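You operate a simulated robot arm through the tools that you are given. There is no shell and no other tool. Be economical: measure what you need, move in short steps, check, and stop when the job is done.

The job below is to be done with a simulated two-armed robot. You get a single attempt, and the scene is never put back.

JOB
Hold the deep brown tub on the top of the homogeniser steady with one hand and put the drain bottle in it with the other.

Only the result counts: the job must be done as asked and must still hold three seconds after the hand-in. Knocking over, shifting, dropping, spilling or breaking anything else fails it.

ROBOT AND FRAMES
Two 7-joint arms with three-finger grippers on one trunk, on a base that drives. Base frame: it is fixed to the floor where the robot stands at the start and does not move with it; the origin is under the middle of the robot, x ahead of it, y to its left, z up. Readings come in mm, degrees, newtons and seconds.
The left shoulder is at the start at [62, 126, 1235], the right one opposite. With the tool pointing down near the work surface each hand reaches from about 320 to 820 mm from the robot's upright axis, wherever it stands, measured 20 degrees to its own side. Payload 2.94 kg a hand.
The tool frame of a hand sits at the grasp point between the pads (the TCP): z along the fingers, y along the line on which they close. The tips reach 30 mm beyond it. The gripper opens to 128 mm. The gripper's body begins 93 mm behind the TCP.
Orientation is that of the tool frame in the base frame, as a unit quaternion [w, x, y, z]. With the fingers straight down and closing along the base's y, the tool's x points along the base's -x, its y along +y and its z along -z.

CONTROLS
- The arms move only by the tool arm_command. It takes "left_steps", "right_steps" or both (then of equal length, played together; a hand with none holds still); each is text: rows parted by semicolons, each of 7 numbers parted by spaces: the shift along the base's x, y, z in mm, then the turn, a rotation vector about the base's x, y, z in degrees, then the gripper command, from -1 (shut) to 1 (fully open), values between in proportion. In form: x y z wx wy wz gripper; .... A call has 1 to 20 rows; each row shifts and turns the commanded pose from where the row before left it. Each row takes 0.2 s and may step no farther than 50 mm and 8.6 degrees from the row before; otherwise, or with a gripper value out of range, the whole call is refused. Where a pose cannot be reached the arm comes as near as it can. A force on the tool above 40 N (or 10 N above the force at the start of the call, whichever is more), or a blocked arm, ends the call early, and 0.2 s more pass. The fingers move at their own pace and stop on an object; they squeeze with about 21 N. The grip force told is the motor's: it shows also when the fingers shut on nothing. Time passes only in rows, and 0.2 s behind the last, so rows that do not move let the fingers close. The reply holds the time, the measured pose of the TCP, the force on the tool along the base axes, the opening and the grip force, in the units named above and with some noise, with the torque about the TCP (base axes, N m) and any sound that the robot's microphone picked up, and new pictures: "pictures" is both (left out), scene, wrist or none (wrist: the cameras of the hands that moved).
- Cameras (640 x 400 px; columns grow to the right, rows downward): "scene" is now at [191.5, 13.1, 1465.2]; the picture's right is [0.04, -1.00, 0.00], its down [-0.12, -0.01, -0.99] and it looks along [0.99, 0.04, -0.12] (base axes); focal length 214 px, centre (320, 200). "left" rides on the left gripper at [69, 15, -120] in its tool frame; the picture's right is [-0.22, 0.98, 0.00], its down [-0.82, -0.18, -0.54] and it looks along [-0.53, -0.12, 0.84] (tool axes); focal length 251 px, centre (320, 200). "right" rides on the right gripper at [69, -15, -120] in its tool frame; the picture's right is [0.21, 0.98, 0.00], its down [-0.82, 0.18, -0.54] and it looks along [-0.53, 0.12, 0.84] (tool axes); focal length 251 px, centre (320, 200). There is no depth. A picture from a camera that has moved, and an enlarged one, comes with that camera's place and axes in the base frame and with its lens. The place of the scene camera against the robot may be out by one fixed shift of up to 25 mm in any direction.
- raise_lower(by): slides the trunk up (or, below 0, down) by that many mm; the arms and the scene camera ride with it, the base frame stays. It gives what a move gives, with no picture.
- steer(legs): drives the robot by 1 to 6 legs, each [ahead, left, turn to the left] in mm, mm and degrees, along the robot's own axes; the way and the turn of a leg run together, so that a leg with both is an arc; at most 1500 mm and 180 degrees a leg. The arms and the cameras ride along, it lands a little off, and it stops where it bumps. It gives what a move gives, and a new picture of the scene camera.
- head_to(pan, tilt): turns the head with the scene camera to pan (to the left, within 80 degrees either way) and tilt (down, from -29 to 69), counted from straight ahead of the robot. It gives what a move gives, and a new picture of the scene camera.
- enlarge(camera, box): a new picture of the part [left, top, right, bottom] of that camera's present view, enlarged. It takes no simulated time.
- hand_in(): hands the job in; it is judged then, once.

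Work in short steps. Places have to be worked out from the pictures, the camera data and where the tool is seen: move nearer, look again, correct. Check each grasp and each placing, and mend what went wrong. You have 120 turns and 260 pictures in all, those below and enlarged ones among them. Open the grippers and draw the arms clear of the work before you hand the job in, unless the task says otherwise; then end with one line.

The tools are called after ">>>" by a JSON object that holds its "name" and its "arguments". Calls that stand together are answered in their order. arm_command: Moves the arms, as the interface text tells. Its arguments: {"type":"object","properties":{"left_steps":{"type":"string"},"right_steps":{"type":"string"},"pictures":{"type":"string","enum":["both","scene","wrist","none"]}},"required":[]} The other tools are called the same way: raise_lower (by) slides the trunk up or down; steer (legs) drives the base; head_to (pan, tilt) turns the head that bears the scene camera; enlarge (camera, box) takes an enlarged picture of a part of a camera's view; hand_in () hands the job in.

At the start:

```text
clock: 0.0
left_tcp_pos: [389.9, 137.9, 1396.7]
left_tcp_rot: [0.0, -0.001, 1.0, -0.001]
left_ft_force: [-0.6, 0.1, 0.4]
left_ft_torque: [-0.04, -0.05, -0.04]
left_opening: 128.1
left_gripper_force: 0.0
right_tcp_pos: [315.8, -119.2, 1454.7]
right_tcp_rot: [0.0, 0.0, 1.0, 0.0]
right_ft_force: [0.3, 0.5, 0.2]
right_ft_torque: [-0.01, 0.0, -0.03]
right_opening: 127.9
right_gripper_force: 0.0
trunk travel left (down, up): [-450.0, 97.0]
robot x, y, heading: [0.9, -0.6, 0.1]
head pan, tilt: [2.6, 7.0]
```

scene: 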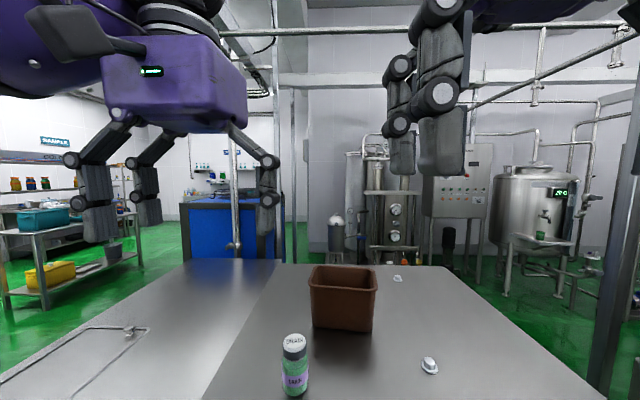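
right: 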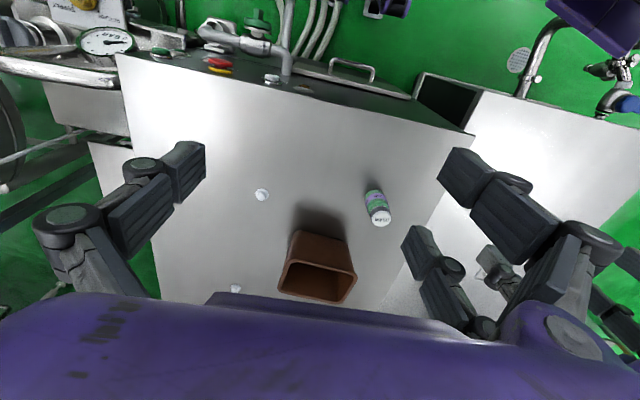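
left: 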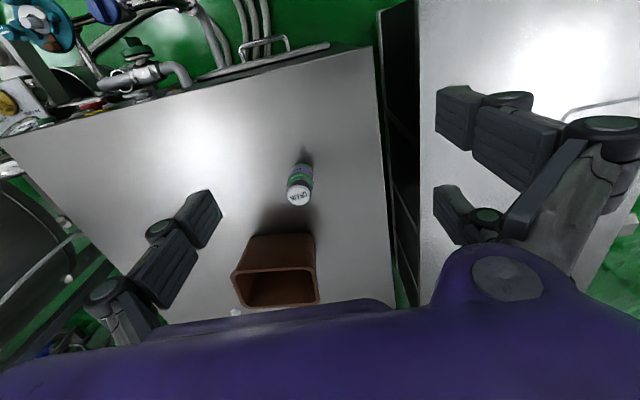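

The bottle cap triangulates to roughly (540, 67, 1141) and the table looks to be near z 1040. I'll enlarge the views to measure the tub and the bottle.

>>> {"name": "enlarge", "arguments": {"camera": "left", "box": [200, 140, 360, 320]}}

>>> {"name": "enlarge", "arguments": {"camera": "right", "box": [240, 170, 420, 310]}}

>>> {"name": "enlarge", "arguments": {"camera": "scene", "box": [240, 250, 440, 400]}}

```text
2.22 times, centred on (280, 230) of left
camera zoom: at [321.0, 153.8, 1517.1], right [0.21, 0.98, 0.0], down [0.82, -0.18, 0.54], along [0.53, -0.12, -0.84], focal length 559 px, centre (409, 133)
```

zoom: 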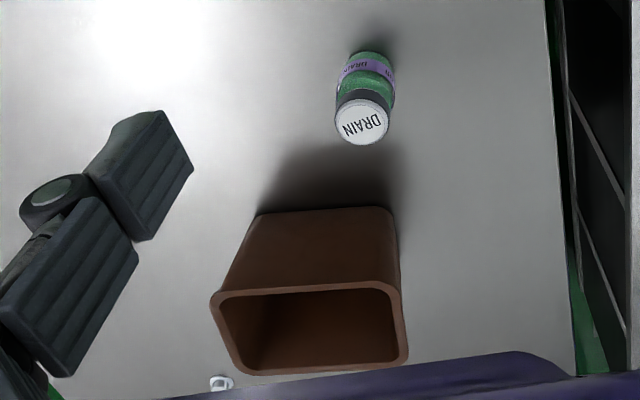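

```text
2.86 times, centred on (330, 240) of right
camera zoom: at [247.3, -134.5, 1574.8], right [-0.21, 0.98, 0.0], down [0.82, 0.18, 0.54], along [0.53, 0.12, -0.84], focal length 718 px, centre (291, 86)
```

zoom: 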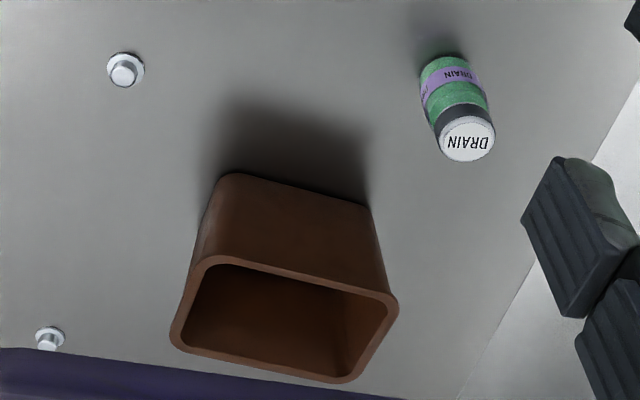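

```text
2.67 times, centred on (340, 325) of scene
camera zoom: at [191.5, 13.1, 1465.2], right [0.04, -1.0, 0.0], down [-0.12, -0.01, -0.99], along [0.99, 0.04, -0.12], focal length 572 px, centre (267, -133)
```

zoom: 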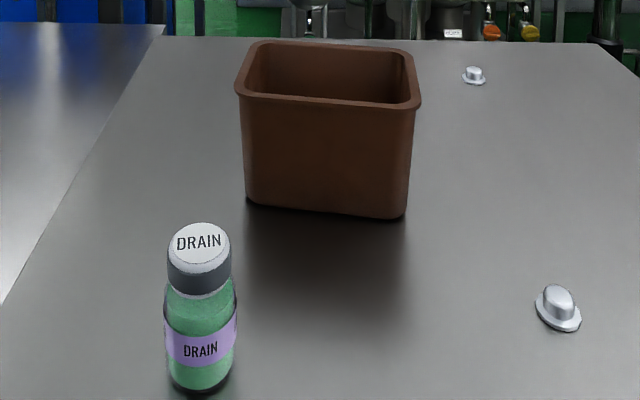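

The tub's rim corners come out near (677,-108), (693,55), (797,42) and (785,-122) at z≈1169, with a yaw of about -6°. I'll raise the trunk for reach, then bring the right hand over the tub's right end wall.

>>> {"name": "raise_lower", "arguments": {"by": 85}}

```text
clock: 1.2
left_tcp_pos: [387.4, 138.6, 1482.9]
left_tcp_rot: [0.0, -0.001, 1.0, 0.0]
left_ft_force: [-0.7, -1.6, -0.4]
left_ft_torque: [0.02, -0.04, -0.02]
left_opening: 128.0
left_gripper_force: 0.1
right_tcp_pos: [284.3, -118.4, 1560.0]
right_tcp_rot: [0.035, 0.0, 0.999, 0.001]
right_ft_force: [-0.6, -0.5, -1.0]
right_ft_torque: [0.0, -0.05, 0.0]
right_opening: 127.9
right_gripper_force: 0.0
trunk travel left (down, up): [-535.0, 12.0]
robot x, y, heading: [-3.6, 1.5, -0.2]
head pan, tilt: [2.6, 7.0]
```

Now I move the right hand forward and down to above the tub's right wall, with small yaw and tilt.

>>> {"name": "arm_command", "arguments": {"right_steps": "37 0 -24 0.8 0 -0.6 1; 37 0 -24 0.8 0 -0.6 1; 37 0 -24 0.8 0 -0.6 1; 37 0 -24 0.8 0 -0.6 1; 37 0 -24 0.8 0 -0.6 1; 37 0 -24 0.8 0 -0.6 1; 37 0 -24 0.8 0 -0.6 1; 37 0 -24 0.8 0 -0.6 1; 37 0 -24 0.8 0 -0.6 1; 37 0 -24 0.8 0 -0.6 1"}}

```text
clock: 3.4
left_tcp_pos: [390.9, 136.8, 1481.5]
left_tcp_rot: [-0.001, 0.0, 1.0, 0.0]
left_ft_force: [0.8, -0.9, -0.5]
left_ft_torque: [0.06, 0.07, -0.01]
left_opening: 127.8
left_gripper_force: 0.2
right_tcp_pos: [569.9, -240.3, 1335.6]
right_tcp_rot: [0.036, 0.056, 0.995, 0.07]
right_ft_force: [0.3, -0.5, 0.8]
right_ft_torque: [0.02, 0.09, 0.0]
right_opening: 127.6
right_gripper_force: 0.1
right hand out of reach, approached as far as the arm can: row 2, 3, 5, 6, 7, 8, 9, 10
trunk travel left (down, up): [-535.0, 12.0]
robot x, y, heading: [2.4, -5.1, 0.1]
head pan, tilt: [2.6, 7.0]
camera scene: at [119.7, 11.4, 1562.9], right [0.04, -1.0, 0.0], down [-0.12, 0.0, -0.99], along [0.99, 0.04, -0.12], focal length 214 px, centre (320, 200)
camera right: at [490.3, -264.0, 1447.7], right [-0.11, 0.99, 0.13], down [0.79, 0.01, 0.61], along [0.6, 0.17, -0.78], focal length 251 px, centre (320, 200)
```

scene: 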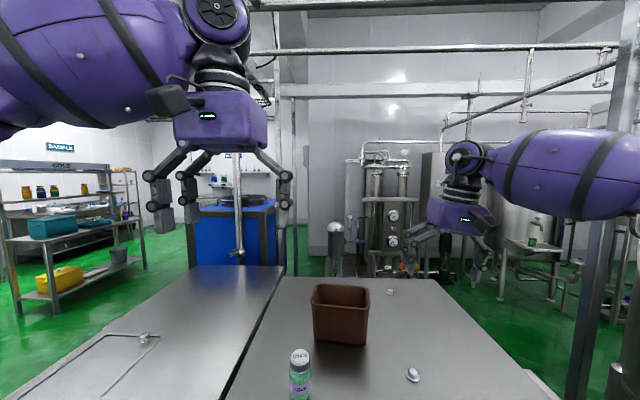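
right: 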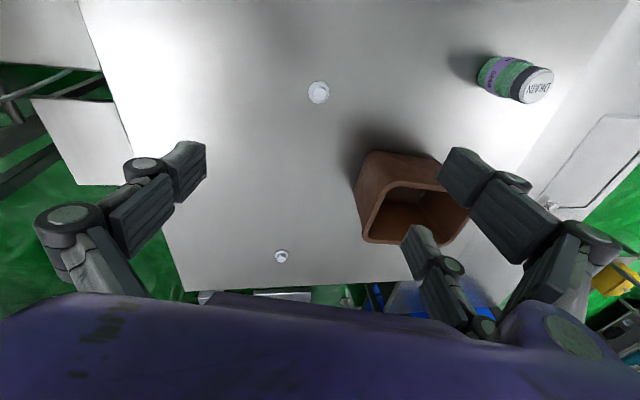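

The scene camera moved back as the trunk rose, and the right arm ran out of reach. I'll lower the trunk again.

>>> {"name": "raise_lower", "arguments": {"by": -85}}

>>> {"name": "head_to", "arguments": {"pan": 0, "tilt": 30}}

```text
clock: 4.6
left_tcp_pos: [389.3, 137.1, 1397.0]
left_tcp_rot: [0.0, -0.001, 1.0, -0.001]
left_ft_force: [-0.6, -0.8, -0.8]
left_ft_torque: [-0.01, 0.0, -0.01]
left_opening: 128.0
left_gripper_force: 0.1
right_tcp_pos: [568.8, -239.6, 1252.1]
right_tcp_rot: [0.036, 0.055, 0.995, 0.069]
right_ft_force: [0.4, -0.2, 0.1]
right_ft_torque: [0.01, 0.02, 0.05]
right_opening: 128.1
right_gripper_force: 0.0
trunk travel left (down, up): [-450.0, 97.0]
robot x, y, heading: [0.7, -0.4, -0.1]
head pan, tilt: [2.6, 7.0]
```

```text
clock: 5.5
left_tcp_pos: [390.4, 139.6, 1397.3]
left_tcp_rot: [0.0, -0.001, 1.0, 0.0]
left_ft_force: [0.4, 0.0, 0.7]
left_ft_torque: [0.02, 0.02, 0.0]
left_opening: 128.2
left_gripper_force: 0.1
right_tcp_pos: [569.4, -239.0, 1251.0]
right_tcp_rot: [0.035, 0.055, 0.996, 0.068]
right_ft_force: [0.2, 0.1, -0.2]
right_ft_torque: [-0.01, 0.0, -0.01]
right_opening: 128.1
right_gripper_force: 0.1
trunk travel left (down, up): [-450.0, 97.0]
robot x, y, heading: [-0.4, 0.8, 0.2]
head pan, tilt: [0.0, 30.0]
camera scene: at [189.7, 9.0, 1428.1], right [0.0, -1.0, 0.0], down [-0.5, 0.0, -0.87], along [0.87, 0.0, -0.5], focal length 214 px, centre (320, 200)
```

scene: 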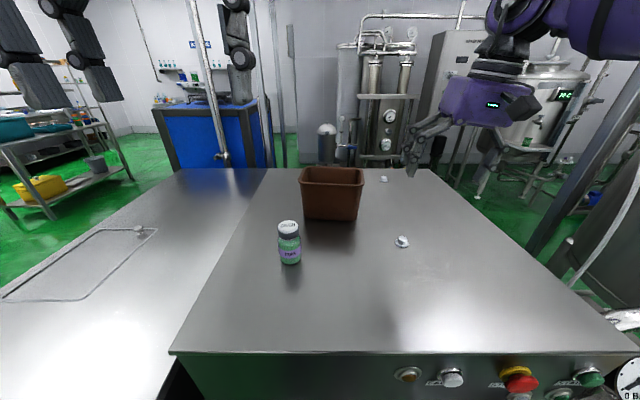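

The trunk is back at its first height, where reach should be better. I'll move the right hand over the tub's right wall, keeping the tips above the rim.

>>> {"name": "arm_command", "arguments": {"right_steps": "31 25 2 0 1 0 1; 31 25 2 0 1 0 1; 31 25 2 0 1 0 1; 31 25 2 0 1 0 1; 31 26 2 0 0.4 0 1"}}

```text
clock: 6.7
left_tcp_pos: [389.7, 137.8, 1397.4]
left_tcp_rot: [-0.001, -0.001, 1.0, -0.001]
left_ft_force: [-0.5, -0.3, 0.0]
left_ft_torque: [0.02, 0.0, -0.01]
left_opening: 128.0
left_gripper_force: 0.1
right_tcp_pos: [616.3, -210.5, 1256.8]
right_tcp_rot: [0.022, 0.054, 0.996, 0.067]
right_ft_force: [0.0, 0.1, 0.8]
right_ft_torque: [0.01, -0.03, -0.02]
right_opening: 127.7
right_gripper_force: 0.1
right hand out of reach, approached as far as the arm can: row 2, 3, 4, 5
trunk travel left (down, up): [-450.0, 97.0]
robot x, y, heading: [0.2, -2.1, 0.0]
head pan, tilt: [0.0, 30.0]
camera scene: at [189.5, 8.6, 1428.0], right [0.0, -1.0, 0.0], down [-0.5, 0.0, -0.87], along [0.87, 0.0, -0.5], focal length 214 px, centre (320, 200)
camera right: at [539.6, -233.6, 1371.2], right [-0.11, 0.99, 0.12], down [0.81, 0.02, 0.59], along [0.58, 0.17, -0.8], focal length 251 px, centre (320, 200)
```

scene: 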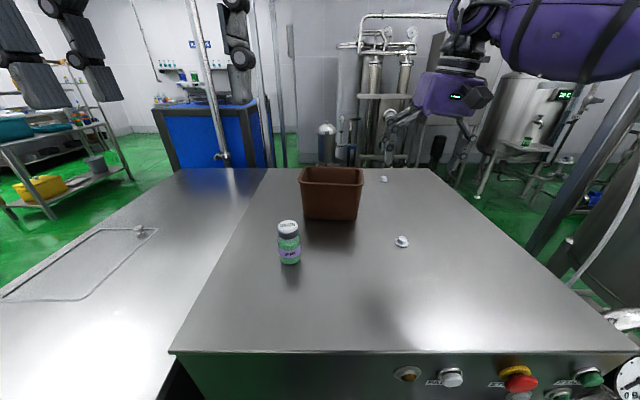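
right: 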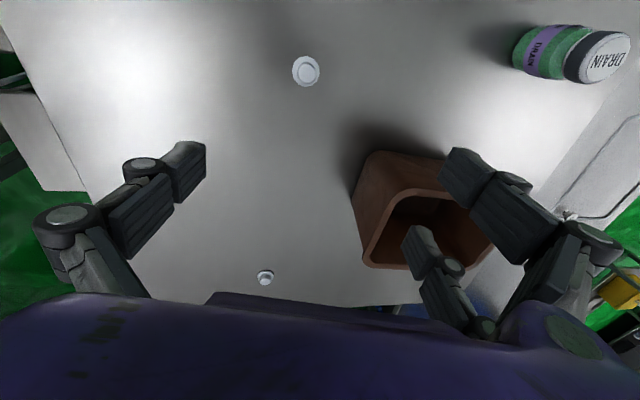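

The right arm is still short of reach, so I need to drive a bit nearer. I'll look down first to see the clearance ahead of the base.

>>> {"name": "head_to", "arguments": {"pan": 0, "tilt": 69}}

```text
clock: 7.7
left_tcp_pos: [389.2, 138.4, 1397.2]
left_tcp_rot: [0.0, 0.0, 1.0, -0.001]
left_ft_force: [-0.9, -0.4, -0.7]
left_ft_torque: [0.0, 0.01, -0.03]
left_opening: 128.1
left_gripper_force: 0.0
right_tcp_pos: [616.9, -210.6, 1257.9]
right_tcp_rot: [0.023, 0.054, 0.996, 0.067]
right_ft_force: [0.5, 0.2, 0.9]
right_ft_torque: [-0.01, 0.0, -0.05]
right_opening: 128.0
right_gripper_force: 0.0
trunk travel left (down, up): [-450.0, 97.0]
robot x, y, heading: [3.4, 5.8, -0.0]
head pan, tilt: [0.0, 68.8]
camera scene: at [155.8, 9.4, 1377.0], right [0.01, -1.0, 0.0], down [-0.93, -0.01, -0.37], along [0.37, 0.0, -0.93], focal length 214 px, centre (320, 200)
```

scene: 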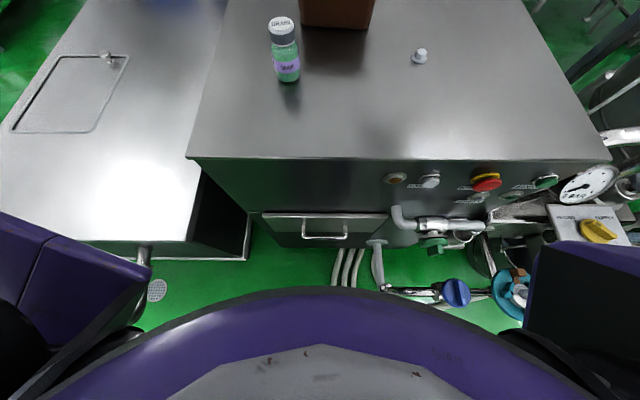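

The floor ahead of the base is clear for at least 100 mm, so I'll drive 80 mm ahead. Both hands sit above everything.

>>> {"name": "steer", "arguments": {"legs": [[80, 0, 0]]}}

>>> {"name": "head_to", "arguments": {"pan": 0, "tilt": 40}}

```text
clock: 8.8
left_tcp_pos: [472.3, 138.9, 1396.5]
left_tcp_rot: [0.0, 0.0, 1.0, -0.001]
left_ft_force: [0.5, -0.2, -0.8]
left_ft_torque: [-0.02, 0.08, 0.01]
left_opening: 127.8
left_gripper_force: 0.0
right_tcp_pos: [699.1, -210.7, 1256.6]
right_tcp_rot: [0.021, 0.054, 0.996, 0.067]
right_ft_force: [0.4, 0.7, -1.2]
right_ft_torque: [0.01, 0.07, 0.0]
right_opening: 128.2
right_gripper_force: 0.0
trunk travel left (down, up): [-450.0, 97.0]
robot x, y, heading: [81.2, -1.0, 0.1]
head pan, tilt: [0.0, 68.8]
camera scene: at [237.9, 9.5, 1376.7], right [0.01, -1.0, 0.0], down [-0.93, -0.01, -0.37], along [0.37, 0.0, -0.93], focal length 214 px, centre (320, 200)
```

scene: 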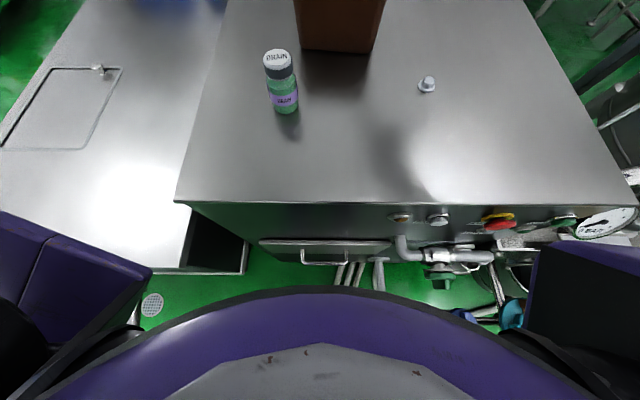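

```text
clock: 9.7
left_tcp_pos: [468.8, 137.4, 1398.6]
left_tcp_rot: [0.0, 0.0, 1.0, -0.001]
left_ft_force: [-0.5, 0.1, -0.4]
left_ft_torque: [0.03, -0.01, 0.01]
left_opening: 127.8
left_gripper_force: 0.0
right_tcp_pos: [695.9, -209.6, 1258.8]
right_tcp_rot: [0.023, 0.053, 0.996, 0.067]
right_ft_force: [0.8, -0.1, 0.1]
right_ft_torque: [0.04, -0.03, 0.01]
right_opening: 127.9
right_gripper_force: 0.0
trunk travel left (down, up): [-450.0, 97.0]
robot x, y, heading: [79.8, -1.9, 0.2]
head pan, tilt: [0.0, 40.0]
camera scene: at [263.3, 8.9, 1412.8], right [0.0, -1.0, 0.0], down [-0.64, 0.0, -0.77], along [0.77, 0.0, -0.64], focal length 214 px, centre (320, 200)
```

scene: 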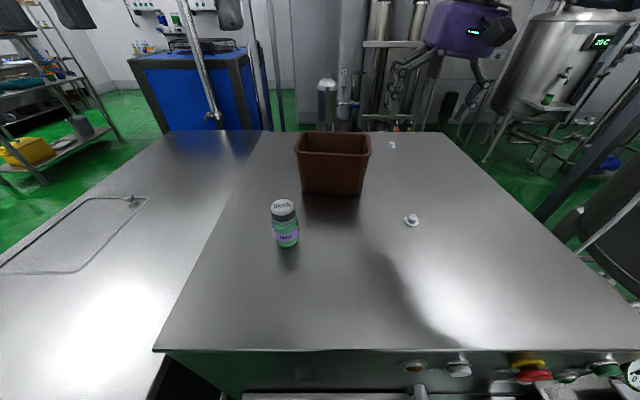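

The drive was clean. Now the right hand goes over the right wall.

>>> {"name": "arm_command", "arguments": {"right_steps": "8 24 -2 0 0.8 0 1; 8 24 -2 0 0.8 0 1; 8 24 -2 0 0.8 0 1; 8 23 -2 0 0.6 0 1; 0 0 0 0 0 0 1"}}

```text
clock: 10.9
left_tcp_pos: [470.6, 138.0, 1397.3]
left_tcp_rot: [-0.001, 0.0, 1.0, -0.001]
left_ft_force: [0.2, -0.9, -0.4]
left_ft_torque: [0.02, 0.01, 0.01]
left_opening: 128.1
left_gripper_force: 0.1
right_tcp_pos: [696.3, -210.1, 1256.6]
right_tcp_rot: [0.021, 0.053, 0.996, 0.067]
right_ft_force: [0.2, 0.6, -0.9]
right_ft_torque: [-0.02, 0.01, 0.0]
right_opening: 128.1
right_gripper_force: 0.1
right hand out of reach, approached as far as the arm can: row 1, 2, 3, 4
trunk travel left (down, up): [-450.0, 97.0]
robot x, y, heading: [82.9, 0.9, -0.1]
head pan, tilt: [0.0, 40.0]
camera scene: at [264.8, 8.9, 1412.7], right [0.0, -1.0, 0.0], down [-0.64, 0.0, -0.77], along [0.77, 0.0, -0.64], focal length 214 px, centre (320, 200)
camera right: at [620.1, -233.4, 1371.1], right [-0.11, 0.99, 0.12], down [0.81, 0.02, 0.59], along [0.58, 0.17, -0.8], focal length 251 px, centre (320, 200)
```

scene: 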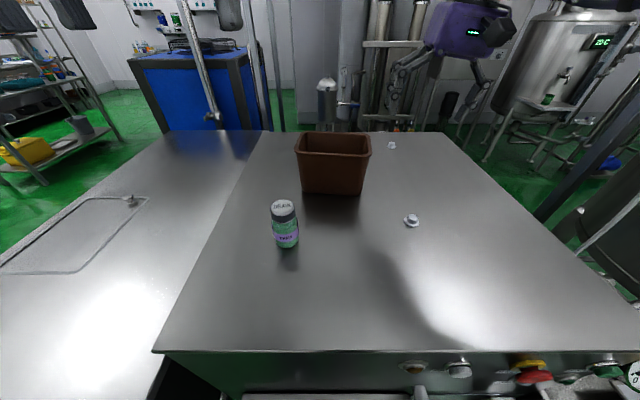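
right: 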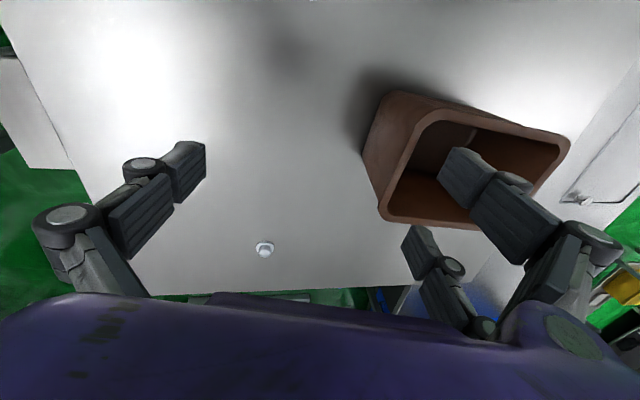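

The arm didn't move at all, so this is likely a joint limit in the present posture. I'll test pulling back and inward.

>>> {"name": "arm_command", "arguments": {"right_steps": "-40 10 20 0 0 0 1; -40 10 20 0 0 0 1; -30 30 10 0 0 0 1; 0 40 0 0 0 0 1", "pictures": "none"}}

```text
clock: 11.9
left_tcp_pos: [471.0, 140.2, 1396.9]
left_tcp_rot: [0.0, -0.001, 1.0, -0.002]
left_ft_force: [0.1, 0.3, -1.2]
left_ft_torque: [-0.02, 0.03, 0.01]
left_opening: 128.2
left_gripper_force: 0.2
right_tcp_pos: [586.5, -116.8, 1306.7]
right_tcp_rot: [0.022, 0.053, 0.996, 0.066]
right_ft_force: [0.3, 0.4, 0.7]
right_ft_torque: [-0.02, 0.0, -0.01]
right_opening: 128.0
right_gripper_force: 0.2
trunk travel left (down, up): [-450.0, 97.0]
robot x, y, heading: [80.6, 2.8, 0.0]
head pan, tilt: [0.0, 40.0]
```

That freed the arm. Now I go forward at this y with small steps.

>>> {"name": "arm_command", "arguments": {"right_steps": "30 0 -18 0 0 0 1; 30 0 -18 0 0 0 1; 30 0 -15 0 0 0 1; 30 0 -5 0 0 0 1; 20 0 0 0 0 0 1", "pictures": "wrist"}}

```text
clock: 13.1
left_tcp_pos: [471.2, 136.8, 1396.0]
left_tcp_rot: [-0.001, -0.001, 1.0, 0.0]
left_ft_force: [-0.2, -1.0, 0.5]
left_ft_torque: [0.04, 0.04, -0.02]
left_opening: 128.0
left_gripper_force: 0.0
right_tcp_pos: [641.8, -139.6, 1282.5]
right_tcp_rot: [0.023, 0.055, 0.996, 0.069]
right_ft_force: [0.3, -0.2, 1.1]
right_ft_torque: [0.01, 0.05, 0.03]
right_opening: 127.9
right_gripper_force: 0.0
right hand out of reach, approached as far as the arm can: row 2, 3, 4, 5
trunk travel left (down, up): [-450.0, 97.0]
robot x, y, heading: [81.3, 2.9, 0.3]
head pan, tilt: [0.0, 40.0]
camera right: at [564.4, -163.8, 1395.5], right [-0.11, 0.99, 0.13], down [0.81, 0.01, 0.59], along [0.58, 0.17, -0.8], focal length 251 px, centre (320, 200)
```

right: 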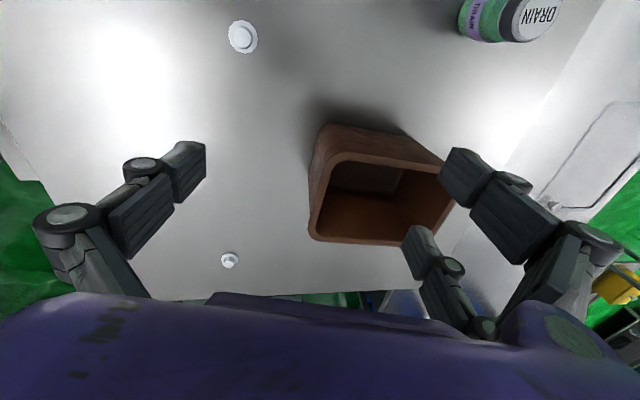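

The wrist bend seems to be the limit when the hand points straight down this high. I'll tilt the hand about 27° so that the fingers point forward and down, which stays in the plane of the right wall, and then go forward.

>>> {"name": "arm_command", "arguments": {"right_steps": "0 0 0 0 -8 0 1; 0 0 0 0 -8 0 1; 0 0 0 0 -8 0 1; 20 10 -10 0 0 0 1; 20 5 -10 0 0 0 1; 20 5 -10 0 0 0 1; 20 0 0 0 0 0 1"}}

```text
clock: 14.7
left_tcp_pos: [472.6, 137.8, 1397.1]
left_tcp_rot: [-0.001, 0.001, 1.0, -0.001]
left_ft_force: [0.8, -0.4, 0.5]
left_ft_torque: [0.0, 0.07, -0.01]
left_opening: 127.9
left_gripper_force: 0.2
right_tcp_pos: [721.4, -119.7, 1251.5]
right_tcp_rot: [0.228, 0.039, 0.97, 0.077]
right_ft_force: [0.0, 0.6, -0.6]
right_ft_torque: [0.01, 0.05, 0.03]
right_opening: 128.1
right_gripper_force: 0.1
trunk travel left (down, up): [-450.0, 97.0]
robot x, y, heading: [82.1, -5.2, 0.4]
head pan, tilt: [0.0, 40.0]
camera scene: at [266.9, 8.1, 1412.3], right [0.0, -1.0, 0.0], down [-0.64, 0.0, -0.77], along [0.77, 0.0, -0.64], focal length 214 px, centre (320, 200)
camera right: at [606.1, -143.5, 1324.8], right [-0.15, 0.99, 0.07], down [0.5, 0.02, 0.87], along [0.85, 0.17, -0.49], focal length 251 px, centre (320, 200)
```

scene: 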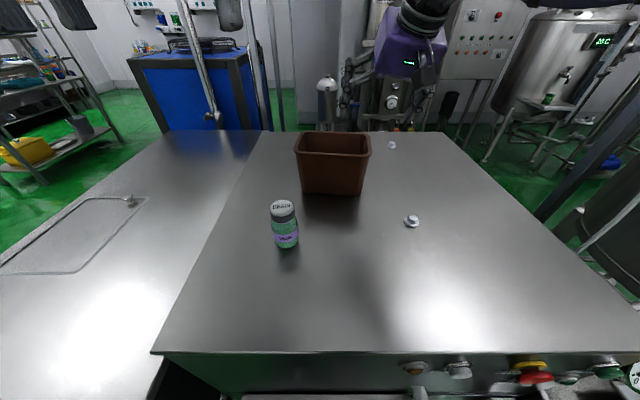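
right: 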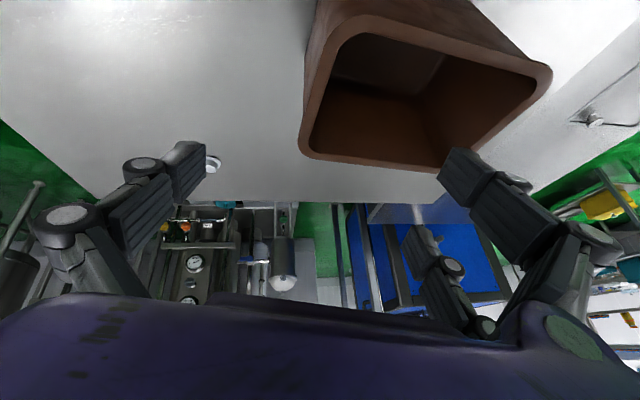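

The arm reaches now. The tub measures the same from here, with its right wall centred near (728,-112). I'll trim the yaw and roll and come down partway before checking.

>>> {"name": "arm_command", "arguments": {"right_steps": "1 2 -15 -1 0 -0.9 1; 1 2 -15 -1 0 -0.9 1; 1 2 -15 -1 0 -0.9 1; 0 2 -15 -1 0 -0.8 1; 0 0 0 0 0 0 0.4", "pictures": "both"}}

```text
clock: 15.9
left_tcp_pos: [469.6, 137.5, 1397.5]
left_tcp_rot: [-0.001, 0.0, 1.0, 0.0]
left_ft_force: [-0.5, -0.8, 0.6]
left_ft_torque: [0.0, 0.01, -0.03]
left_opening: 127.9
left_gripper_force: 0.1
right_tcp_pos: [726.2, -125.8, 1203.6]
right_tcp_rot: [0.232, 0.059, 0.97, 0.041]
right_ft_force: [-0.8, -0.2, -0.3]
right_ft_torque: [0.02, 0.01, 0.01]
right_opening: 89.5
right_gripper_force: 0.0
right hand out of reach, approached as far as the arm can: row 3, 4
trunk travel left (down, up): [-450.0, 97.0]
robot x, y, heading: [81.7, -3.3, 0.1]
head pan, tilt: [0.0, 40.0]
camera scene: at [264.5, 8.7, 1412.7], right [0.0, -1.0, 0.0], down [-0.64, 0.0, -0.77], along [0.77, 0.0, -0.64], focal length 214 px, centre (320, 200)
camera right: at [609.0, -137.9, 1277.5], right [-0.1, 1.0, 0.01], down [0.5, 0.04, 0.87], along [0.86, 0.09, -0.5], focal length 251 px, centre (320, 200)
```

scene: 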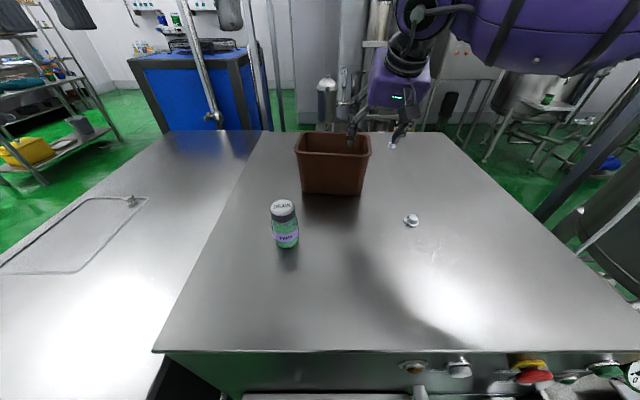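
right: 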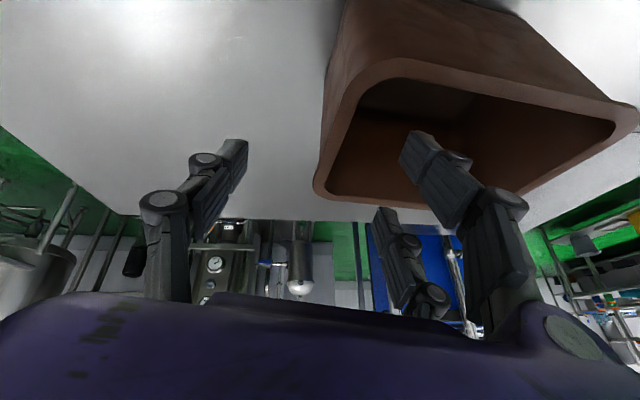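

The pose stops short by about 8 mm in y. I'll pitch the hand a little more and put some roll back.

>>> {"name": "arm_command", "arguments": {"right_steps": "0 3 0 1.5 -4 0 0.4; 0 5 0 1.5 -4 0 0.4; 0 6 0 0 0 0 0.4; 0 0 0 0 0 0 0.4", "pictures": "wrist"}}

```text
clock: 16.9
left_tcp_pos: [470.0, 137.6, 1397.6]
left_tcp_rot: [0.001, 0.0, 1.0, 0.0]
left_ft_force: [-0.6, -0.1, -0.2]
left_ft_torque: [0.02, -0.03, 0.01]
left_opening: 127.9
left_gripper_force: 0.0
right_tcp_pos: [725.6, -111.2, 1202.7]
right_tcp_rot: [0.298, 0.063, 0.95, 0.066]
right_ft_force: [0.0, 0.8, -0.6]
right_ft_torque: [0.02, 0.0, 0.05]
right_opening: 89.6
right_gripper_force: 0.1
trunk travel left (down, up): [-450.0, 97.0]
robot x, y, heading: [78.4, -0.2, 0.3]
head pan, tilt: [0.0, 40.0]
camera right: at [599.0, -127.6, 1260.3], right [-0.09, 0.99, 0.04], down [0.37, 0.0, 0.93], along [0.92, 0.1, -0.37], focal length 251 px, centre (320, 200)
```

right: 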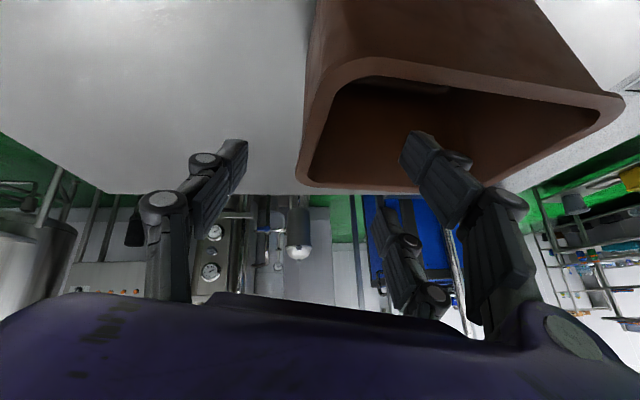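

The hand is now centred over the wall at y≈-111. I descend so that the fingers straddle the wall.

>>> {"name": "arm_command", "arguments": {"right_steps": "0 0 -12 0 0 0 0.4; 0 0 -12 0 0 0 0.4; 0 0 -12 0 0 0 0.4; 0 0 -12 0 0 0 0.4; 0 0 0 0 0 0 0.4", "pictures": "both"}}

```text
clock: 18.1
left_tcp_pos: [470.3, 137.7, 1398.3]
left_tcp_rot: [0.0, 0.0, 1.0, -0.001]
left_ft_force: [-0.7, 0.6, 0.5]
left_ft_torque: [0.0, 0.01, 0.01]
left_opening: 127.9
left_gripper_force: 0.1
right_tcp_pos: [725.6, -111.7, 1154.9]
right_tcp_rot: [0.298, 0.064, 0.95, 0.065]
right_ft_force: [0.6, 0.7, 1.9]
right_ft_torque: [0.1, 0.07, -0.04]
right_opening: 89.8
right_gripper_force: 0.4
trunk travel left (down, up): [-450.0, 97.0]
robot x, y, heading: [83.5, 1.0, -0.2]
head pan, tilt: [0.0, 40.0]
camera scene: at [264.8, 9.0, 1412.6], right [0.0, -1.0, 0.0], down [-0.64, 0.0, -0.77], along [0.77, 0.0, -0.64], focal length 214 px, centre (320, 200)
camera right: at [599.0, -126.0, 1211.4], right [-0.09, 0.99, 0.04], down [0.37, 0.0, 0.93], along [0.92, 0.1, -0.37], focal length 251 px, centre (320, 200)
```

scene: 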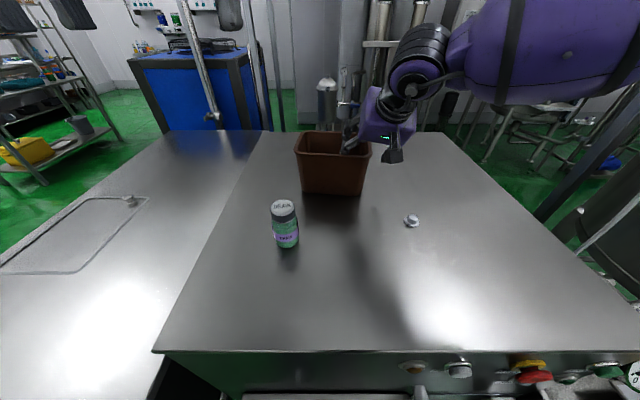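
right: 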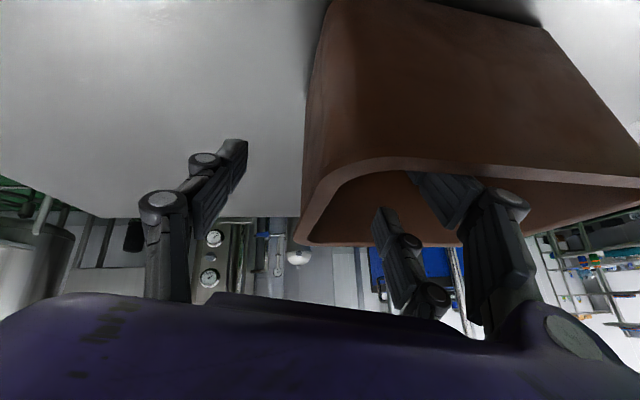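

The fingers straddle the wall. The wall centre sits about 3–4 mm to the right of the TCP, so I shift 3 mm and close slowly.

>>> {"name": "arm_command", "arguments": {"right_steps": "0 -3 0 0 0 0 0.1; 0 0 0 0 0 0 -0.2; 0 0 0 0 0 0 -0.45; 0 0 0 0 0 0 -0.6; 0 0 0 0 0 0 -0.7", "pictures": "both"}}

```text
clock: 19.3
left_tcp_pos: [469.9, 138.7, 1397.2]
left_tcp_rot: [0.0, -0.001, 1.0, -0.001]
left_ft_force: [0.3, 0.4, 0.4]
left_ft_torque: [-0.07, -0.03, 0.0]
left_opening: 128.1
left_gripper_force: 0.1
right_tcp_pos: [724.9, -114.5, 1154.1]
right_tcp_rot: [0.297, 0.064, 0.95, 0.065]
right_ft_force: [0.0, -0.3, -0.4]
right_ft_torque: [-0.04, 0.0, -0.02]
right_opening: 19.0
right_gripper_force: 0.1
trunk travel left (down, up): [-450.0, 97.0]
robot x, y, heading: [78.2, 0.7, 0.0]
head pan, tilt: [0.0, 40.0]
camera scene: at [264.7, 8.8, 1412.7], right [0.0, -1.0, 0.0], down [-0.64, 0.0, -0.77], along [0.77, 0.0, -0.64], focal length 214 px, centre (320, 200)
camera right: at [598.6, -129.4, 1212.0], right [-0.09, 0.99, 0.04], down [0.37, 0.0, 0.93], along [0.92, 0.1, -0.37], focal length 251 px, centre (320, 200)
```

scene: 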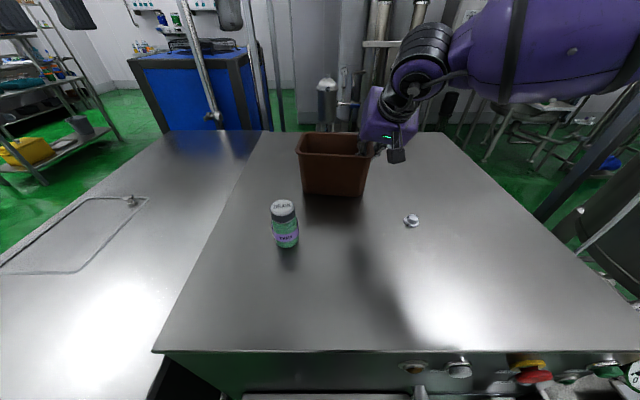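
right: 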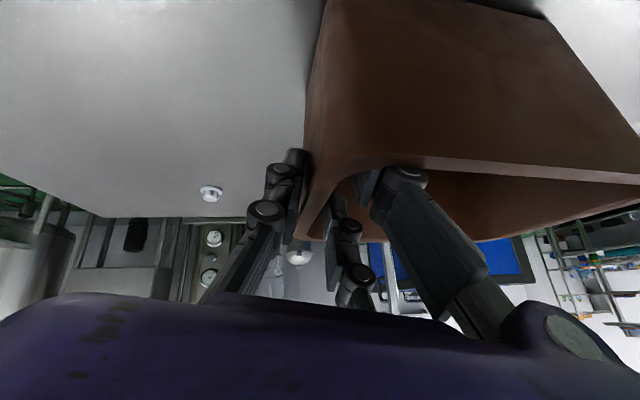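

Opening is 19 mm around the wall. I finish closing.

>>> {"name": "arm_command", "arguments": {"right_steps": "0 0 0 0 0 0 -0.8; 0 0 0 0 0 0 -0.9; 0 0 0 0 0 0 -1; 0 0 0 0 0 0 -1", "pictures": "both"}}

```text
clock: 20.3
left_tcp_pos: [469.4, 138.6, 1398.1]
left_tcp_rot: [-0.001, 0.0, 1.0, -0.001]
left_ft_force: [-0.8, -0.5, 0.3]
left_ft_torque: [0.0, 0.04, 0.0]
left_opening: 127.8
left_gripper_force: 0.0
right_tcp_pos: [726.1, -114.2, 1155.2]
right_tcp_rot: [0.298, 0.063, 0.95, 0.064]
right_ft_force: [-0.6, 0.0, 1.3]
right_ft_torque: [-0.14, 0.03, -0.01]
right_opening: 6.0
right_gripper_force: 21.3
trunk travel left (down, up): [-450.0, 97.0]
robot x, y, heading: [80.6, 2.7, -0.0]
head pan, tilt: [0.0, 40.0]
camera scene: at [264.8, 8.9, 1412.6], right [0.0, -1.0, 0.0], down [-0.64, 0.0, -0.77], along [0.77, 0.0, -0.64], focal length 214 px, centre (320, 200)
camera right: at [598.7, -129.3, 1212.0], right [-0.09, 0.99, 0.04], down [0.37, 0.0, 0.93], along [0.92, 0.1, -0.37], focal length 251 px, centre (320, 200)
```

scene: 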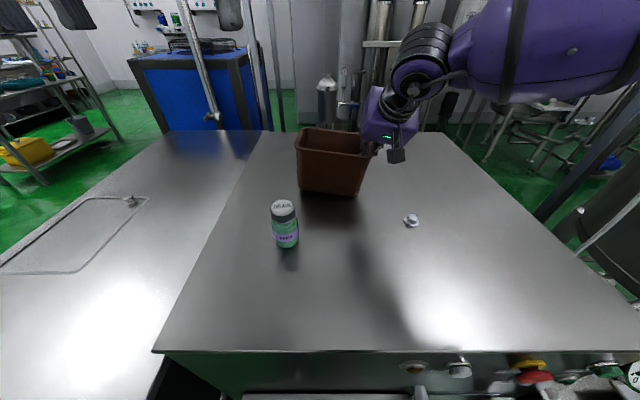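
right: 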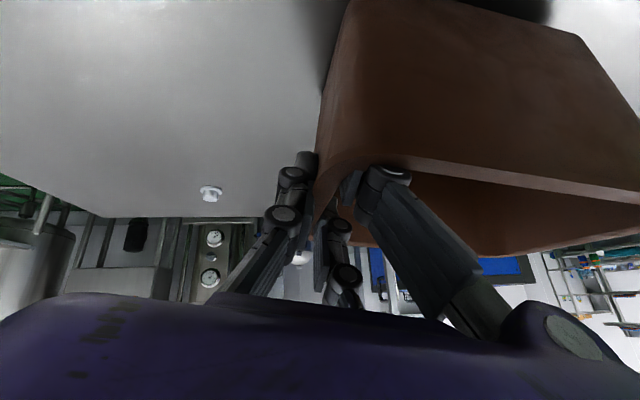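

The grip holds (6 mm, 21 N), but the tub rolled a few degrees to match the pads, so its left side is lifted. I'll roll the hand back to level it.

>>> {"name": "arm_command", "arguments": {"right_steps": "0 0 0 -1.5 0 0 -1; 0 0 0 -1.5 0 0 -1; 0 0 0 -1.5 0 0 -1; 0 0 0 0 0 0 -1", "pictures": "both"}}

>>> {"name": "enlarge", "arguments": {"camera": "scene", "box": [260, 110, 420, 210]}}

```text
clock: 21.3
left_tcp_pos: [470.5, 138.2, 1398.0]
left_tcp_rot: [0.001, 0.0, 1.0, -0.001]
left_ft_force: [-0.5, -0.1, -0.8]
left_ft_torque: [0.02, 0.01, 0.0]
left_opening: 128.1
left_gripper_force: 0.0
right_tcp_pos: [725.2, -114.5, 1157.6]
right_tcp_rot: [0.301, 0.051, 0.952, 0.028]
right_ft_force: [0.5, 1.4, 1.3]
right_ft_torque: [-0.03, 0.18, -0.02]
right_opening: 5.9
right_gripper_force: 20.6
trunk travel left (down, up): [-450.0, 97.0]
robot x, y, heading: [76.9, 2.6, -0.0]
head pan, tilt: [0.0, 40.0]
camera scene: at [264.5, 9.1, 1412.7], right [0.0, -1.0, 0.0], down [-0.64, 0.0, -0.77], along [0.77, 0.0, -0.64], focal length 214 px, centre (320, 200)
camera right: at [598.5, -124.6, 1213.9], right [-0.1, 0.99, -0.04], down [0.37, 0.07, 0.93], along [0.92, 0.07, -0.38], focal length 251 px, centre (320, 200)
```

scene: 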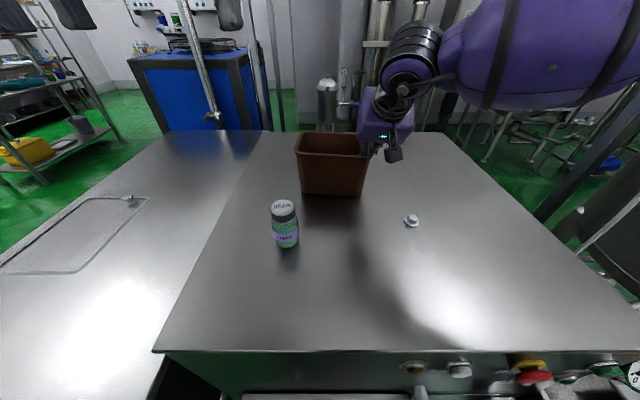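
right: 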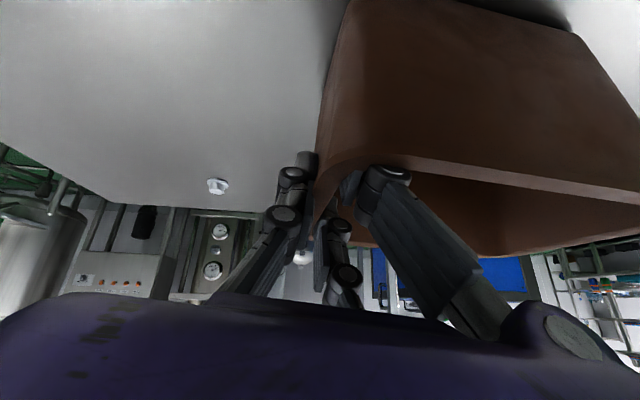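

```text
4.00 times, centred on (340, 160) of scene
camera zoom: at [264.5, 9.1, 1412.7], right [0.0, -1.0, 0.0], down [-0.64, 0.0, -0.77], along [0.77, 0.0, -0.64], focal length 858 px, centre (240, 360)
```

zoom: 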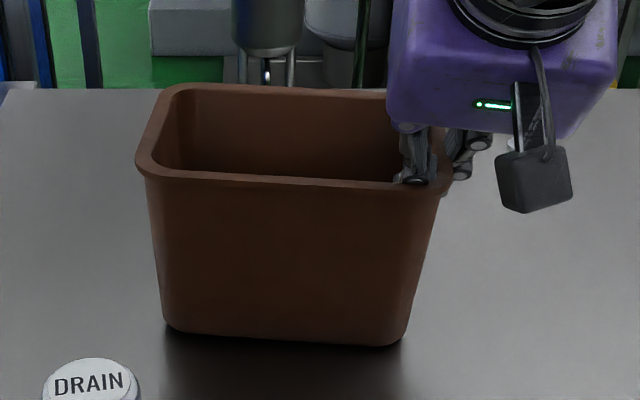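

The tub is level and back in its original outline. Now I turn the left hand to lean back-left (yaw -50°, pitch 28°), so its body will clear the right hand at the tub.

>>> {"name": "arm_command", "arguments": {"left_steps": "0 0 0 0 0 -8.4 1; 0 0 0 0 0 -8.4 1; 0 0 0 0 0 -8.4 1; 0 0 0 0 0 -8.4 1; 0 0 0 0 0 -8.4 1; 0 0 0 0 0 -8 1; 0 0 0 -5.36 -4.5 0 1; 0 0 0 -5.36 -4.5 0 1; 0 0 0 -5.36 -4.5 0 1; 0 0 0 -5.36 -4.5 0 1", "pictures": "both"}}

```text
clock: 23.5
left_tcp_pos: [469.8, 139.8, 1398.3]
left_tcp_rot: [0.221, 0.41, 0.879, -0.104]
left_ft_force: [-0.2, 0.1, 0.1]
left_ft_torque: [0.0, 0.0, 0.02]
left_opening: 128.0
left_gripper_force: 0.2
right_tcp_pos: [722.8, -113.8, 1157.4]
right_tcp_rot: [0.301, 0.051, 0.952, 0.027]
right_ft_force: [0.0, -0.6, 6.6]
right_ft_torque: [-0.14, 0.32, -0.03]
right_opening: 6.0
right_gripper_force: 21.6
trunk travel left (down, up): [-450.0, 97.0]
robot x, y, heading: [82.9, -2.4, -0.1]
head pan, tilt: [0.0, 40.0]
camera scene: at [263.9, 9.8, 1412.8], right [0.0, -1.0, 0.0], down [-0.64, 0.0, -0.77], along [0.77, 0.0, -0.64], focal length 214 px, centre (320, 200)
camera left: at [406.2, 239.2, 1471.1], right [0.87, 0.48, 0.1], down [0.16, -0.47, 0.86], along [0.47, -0.74, -0.49], focal length 251 px, centre (320, 200)
```

scene: 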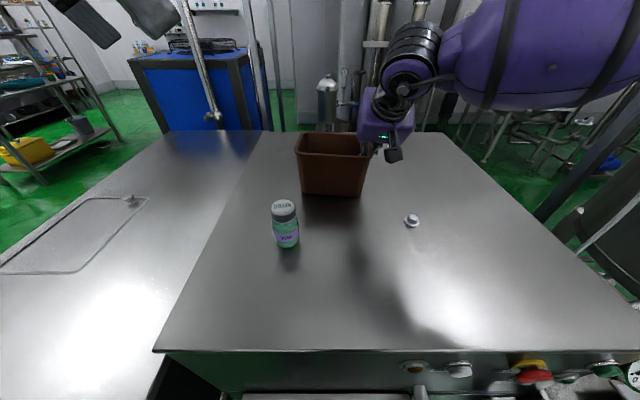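
left: 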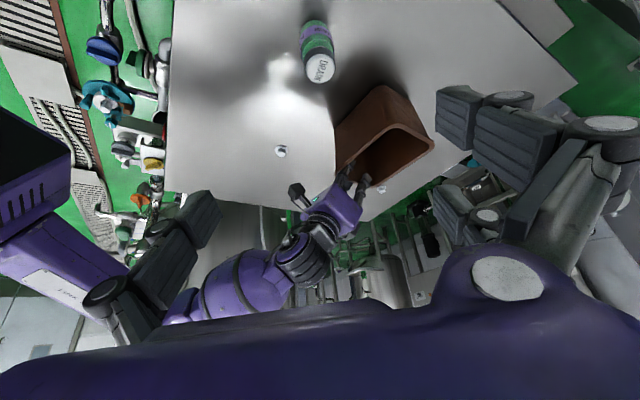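

The left orientation is as planned, and the bottle's cap is confirmed at (541, 66.5). I move to a pre-grasp point 100 mm back along the finger axis.

>>> {"name": "arm_command", "arguments": {"left_steps": "8 -7 -39 0 0 0 1; 8 -7 -39 0 0 0 1; 8 -8 -39 0 0 0 1; 8 -8 -39 0 0 0 1; 8 -7 -39 0 0 0 1; 0 0 0 0 0 0 1", "pictures": "both"}}

```text
clock: 24.9
left_tcp_pos: [509.9, 99.8, 1202.3]
left_tcp_rot: [0.219, 0.41, 0.879, -0.103]
left_ft_force: [0.5, 0.0, 0.1]
left_ft_torque: [-0.04, 0.0, -0.02]
left_opening: 127.9
left_gripper_force: 0.1
right_tcp_pos: [725.3, -115.2, 1156.3]
right_tcp_rot: [0.299, 0.052, 0.952, 0.028]
right_ft_force: [1.1, 0.5, 2.0]
right_ft_torque: [-0.05, 0.15, -0.04]
right_opening: 6.0
right_gripper_force: 21.1
trunk travel left (down, up): [-450.0, 97.0]
robot x, y, heading: [84.9, -0.3, -0.3]
head pan, tilt: [0.0, 40.0]
camera scene: at [264.5, 9.0, 1412.7], right [0.0, -1.0, 0.0], down [-0.64, 0.0, -0.77], along [0.77, 0.0, -0.64], focal length 214 px, centre (320, 200)
camera left: at [446.6, 199.9, 1276.1], right [0.87, 0.48, 0.1], down [0.17, -0.48, 0.86], along [0.46, -0.73, -0.49], focal length 251 px, centre (320, 200)
```

scene: 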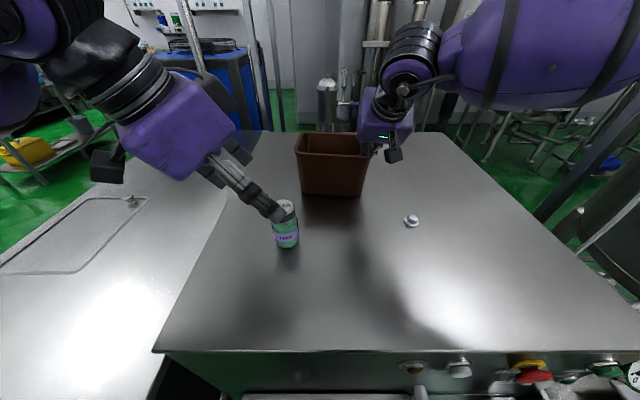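
left: 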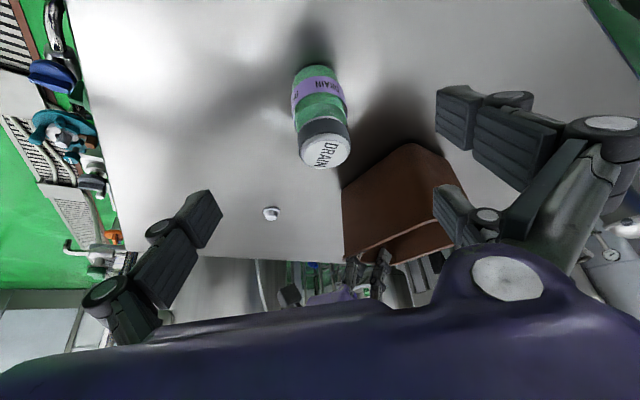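

The bottle is centred between the open fingers. I advance along the finger axis to (539, 69, 1115).

>>> {"name": "arm_command", "arguments": {"left_steps": "7 -8 -22 0 0 0 1; 7 -8 -22 0 0 0 1; 8 -8 -22 0 0 0 1; 7 -7 -21 0 0 0 1; 0 0 0 0 0 0 1", "pictures": "both"}}

```text
clock: 26.1
left_tcp_pos: [538.7, 71.3, 1114.3]
left_tcp_rot: [0.219, 0.41, 0.88, -0.102]
left_ft_force: [-0.2, -0.1, -0.3]
left_ft_torque: [-0.02, -0.01, 0.02]
left_opening: 128.2
left_gripper_force: 0.2
right_tcp_pos: [724.3, -114.9, 1156.4]
right_tcp_rot: [0.3, 0.051, 0.952, 0.029]
right_ft_force: [0.5, 0.2, -0.3]
right_ft_torque: [-0.12, 0.09, -0.03]
right_opening: 6.3
right_gripper_force: 21.5
trunk travel left (down, up): [-450.0, 97.0]
robot x, y, heading: [79.5, 4.6, 0.3]
head pan, tilt: [0.0, 40.0]
camera scene: at [264.7, 8.9, 1412.7], right [0.0, -1.0, 0.0], down [-0.64, 0.0, -0.77], along [0.77, 0.0, -0.64], focal length 214 px, centre (320, 200)
camera left: at [476.1, 170.8, 1187.6], right [0.87, 0.48, 0.1], down [0.17, -0.48, 0.86], along [0.46, -0.73, -0.49], focal length 251 px, centre (320, 200)
```

scene: 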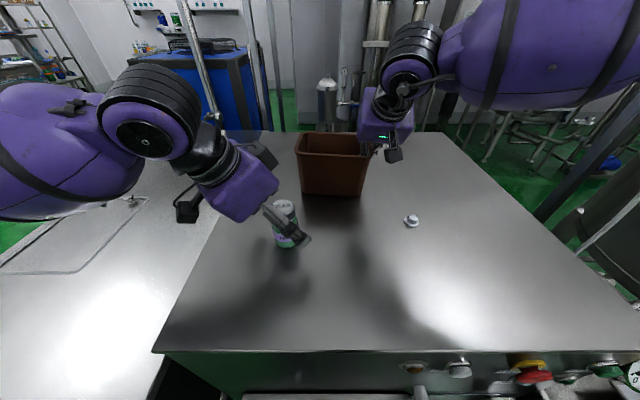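
left: 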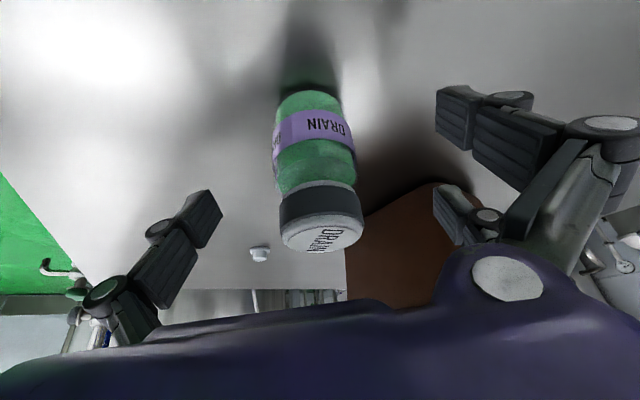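

The bottle is centred at the TCP, so I close the left gripper gradually.

>>> {"name": "arm_command", "arguments": {"left_steps": "0 0 0 0 0 0 0.4; 0 0 0 0 0 0 0; 0 0 0 0 0 0 -0.2; 0 0 0 0 0 0 -0.5; 0 0 0 0 0 0 -1; 0 0 0 0 0 0 -1", "pictures": "wrist"}}

```text
clock: 27.5
left_tcp_pos: [540.3, 71.0, 1115.0]
left_tcp_rot: [0.219, 0.411, 0.879, -0.103]
left_ft_force: [-0.5, 0.4, 0.4]
left_ft_torque: [-0.03, -0.02, 0.01]
left_opening: 47.4
left_gripper_force: 21.0
right_tcp_pos: [724.9, -115.1, 1155.5]
right_tcp_rot: [0.3, 0.051, 0.952, 0.028]
right_ft_force: [1.7, 0.1, -0.5]
right_ft_torque: [-0.17, -0.06, 0.02]
right_opening: 5.9
right_gripper_force: 20.9
trunk travel left (down, up): [-450.0, 97.0]
robot x, y, heading: [81.0, -0.8, -0.2]
head pan, tilt: [0.0, 40.0]
camera left: at [476.0, 170.7, 1187.9], right [0.87, 0.48, 0.1], down [0.17, -0.48, 0.86], along [0.46, -0.73, -0.49], focal length 251 px, centre (320, 200)
```

left: 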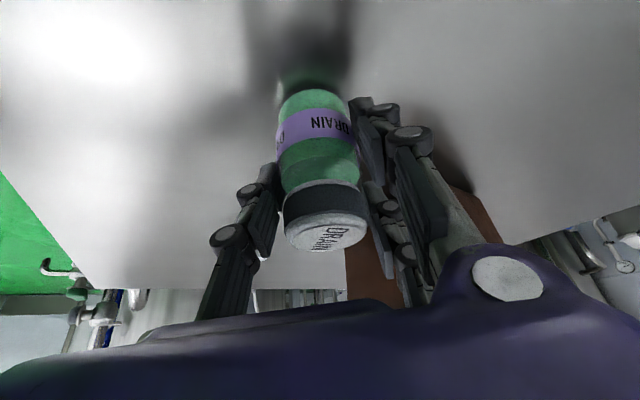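

Gripped at 47 mm and 21 N. I lift the bottle 160 mm straight up.

>>> {"name": "arm_command", "arguments": {"left_steps": "0 0 15 0 0 0 -1; 0 0 25 0 0 0 -1; 0 0 30 0 0 0 -1; 0 0 30 0 0 0 -1; 0 0 30 0 0 0 -1; 0 0 30 0 0 0 -1; 0 0 0 0 0 0 -1", "pictures": "both"}}

```text
clock: 29.1
left_tcp_pos: [539.2, 71.4, 1276.2]
left_tcp_rot: [0.22, 0.41, 0.879, -0.102]
left_ft_force: [-0.3, -0.1, -1.1]
left_ft_torque: [0.0, 0.02, 0.01]
left_opening: 47.2
left_gripper_force: 21.0
right_tcp_pos: [725.6, -114.8, 1155.7]
right_tcp_rot: [0.299, 0.051, 0.952, 0.028]
right_ft_force: [0.3, -0.7, 0.0]
right_ft_torque: [-0.19, 0.09, -0.02]
right_opening: 5.8
right_gripper_force: 20.9
trunk travel left (down, up): [-450.0, 97.0]
robot x, y, heading: [81.4, 4.0, 0.1]
head pan, tilt: [0.0, 40.0]
camera scene: at [264.9, 9.2, 1412.6], right [0.0, -1.0, 0.0], down [-0.64, 0.0, -0.77], along [0.77, 0.0, -0.64], focal length 214 px, centre (320, 200)
camera left: at [476.1, 170.8, 1348.5], right [0.87, 0.48, 0.1], down [0.17, -0.48, 0.86], along [0.46, -0.73, -0.49], focal length 251 px, centre (320, 200)
```

scene: 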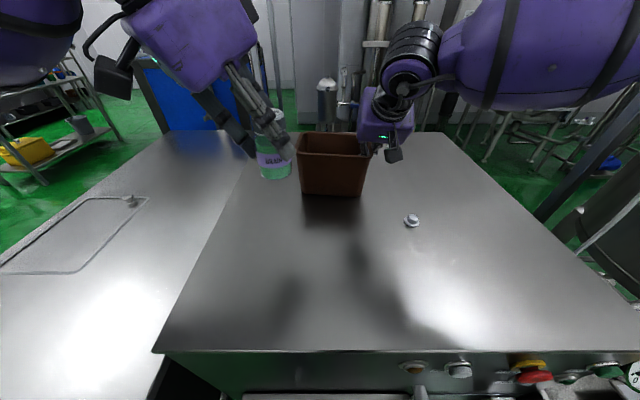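
left: 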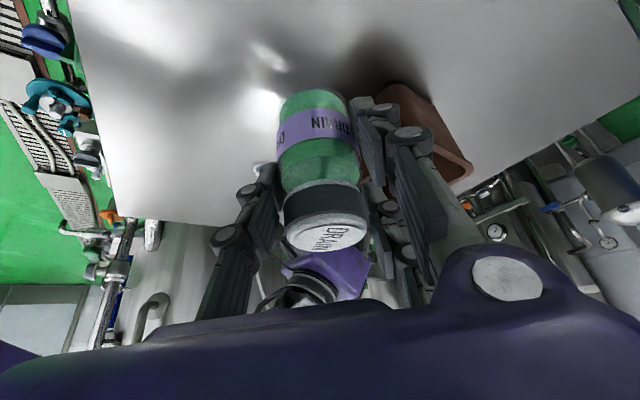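

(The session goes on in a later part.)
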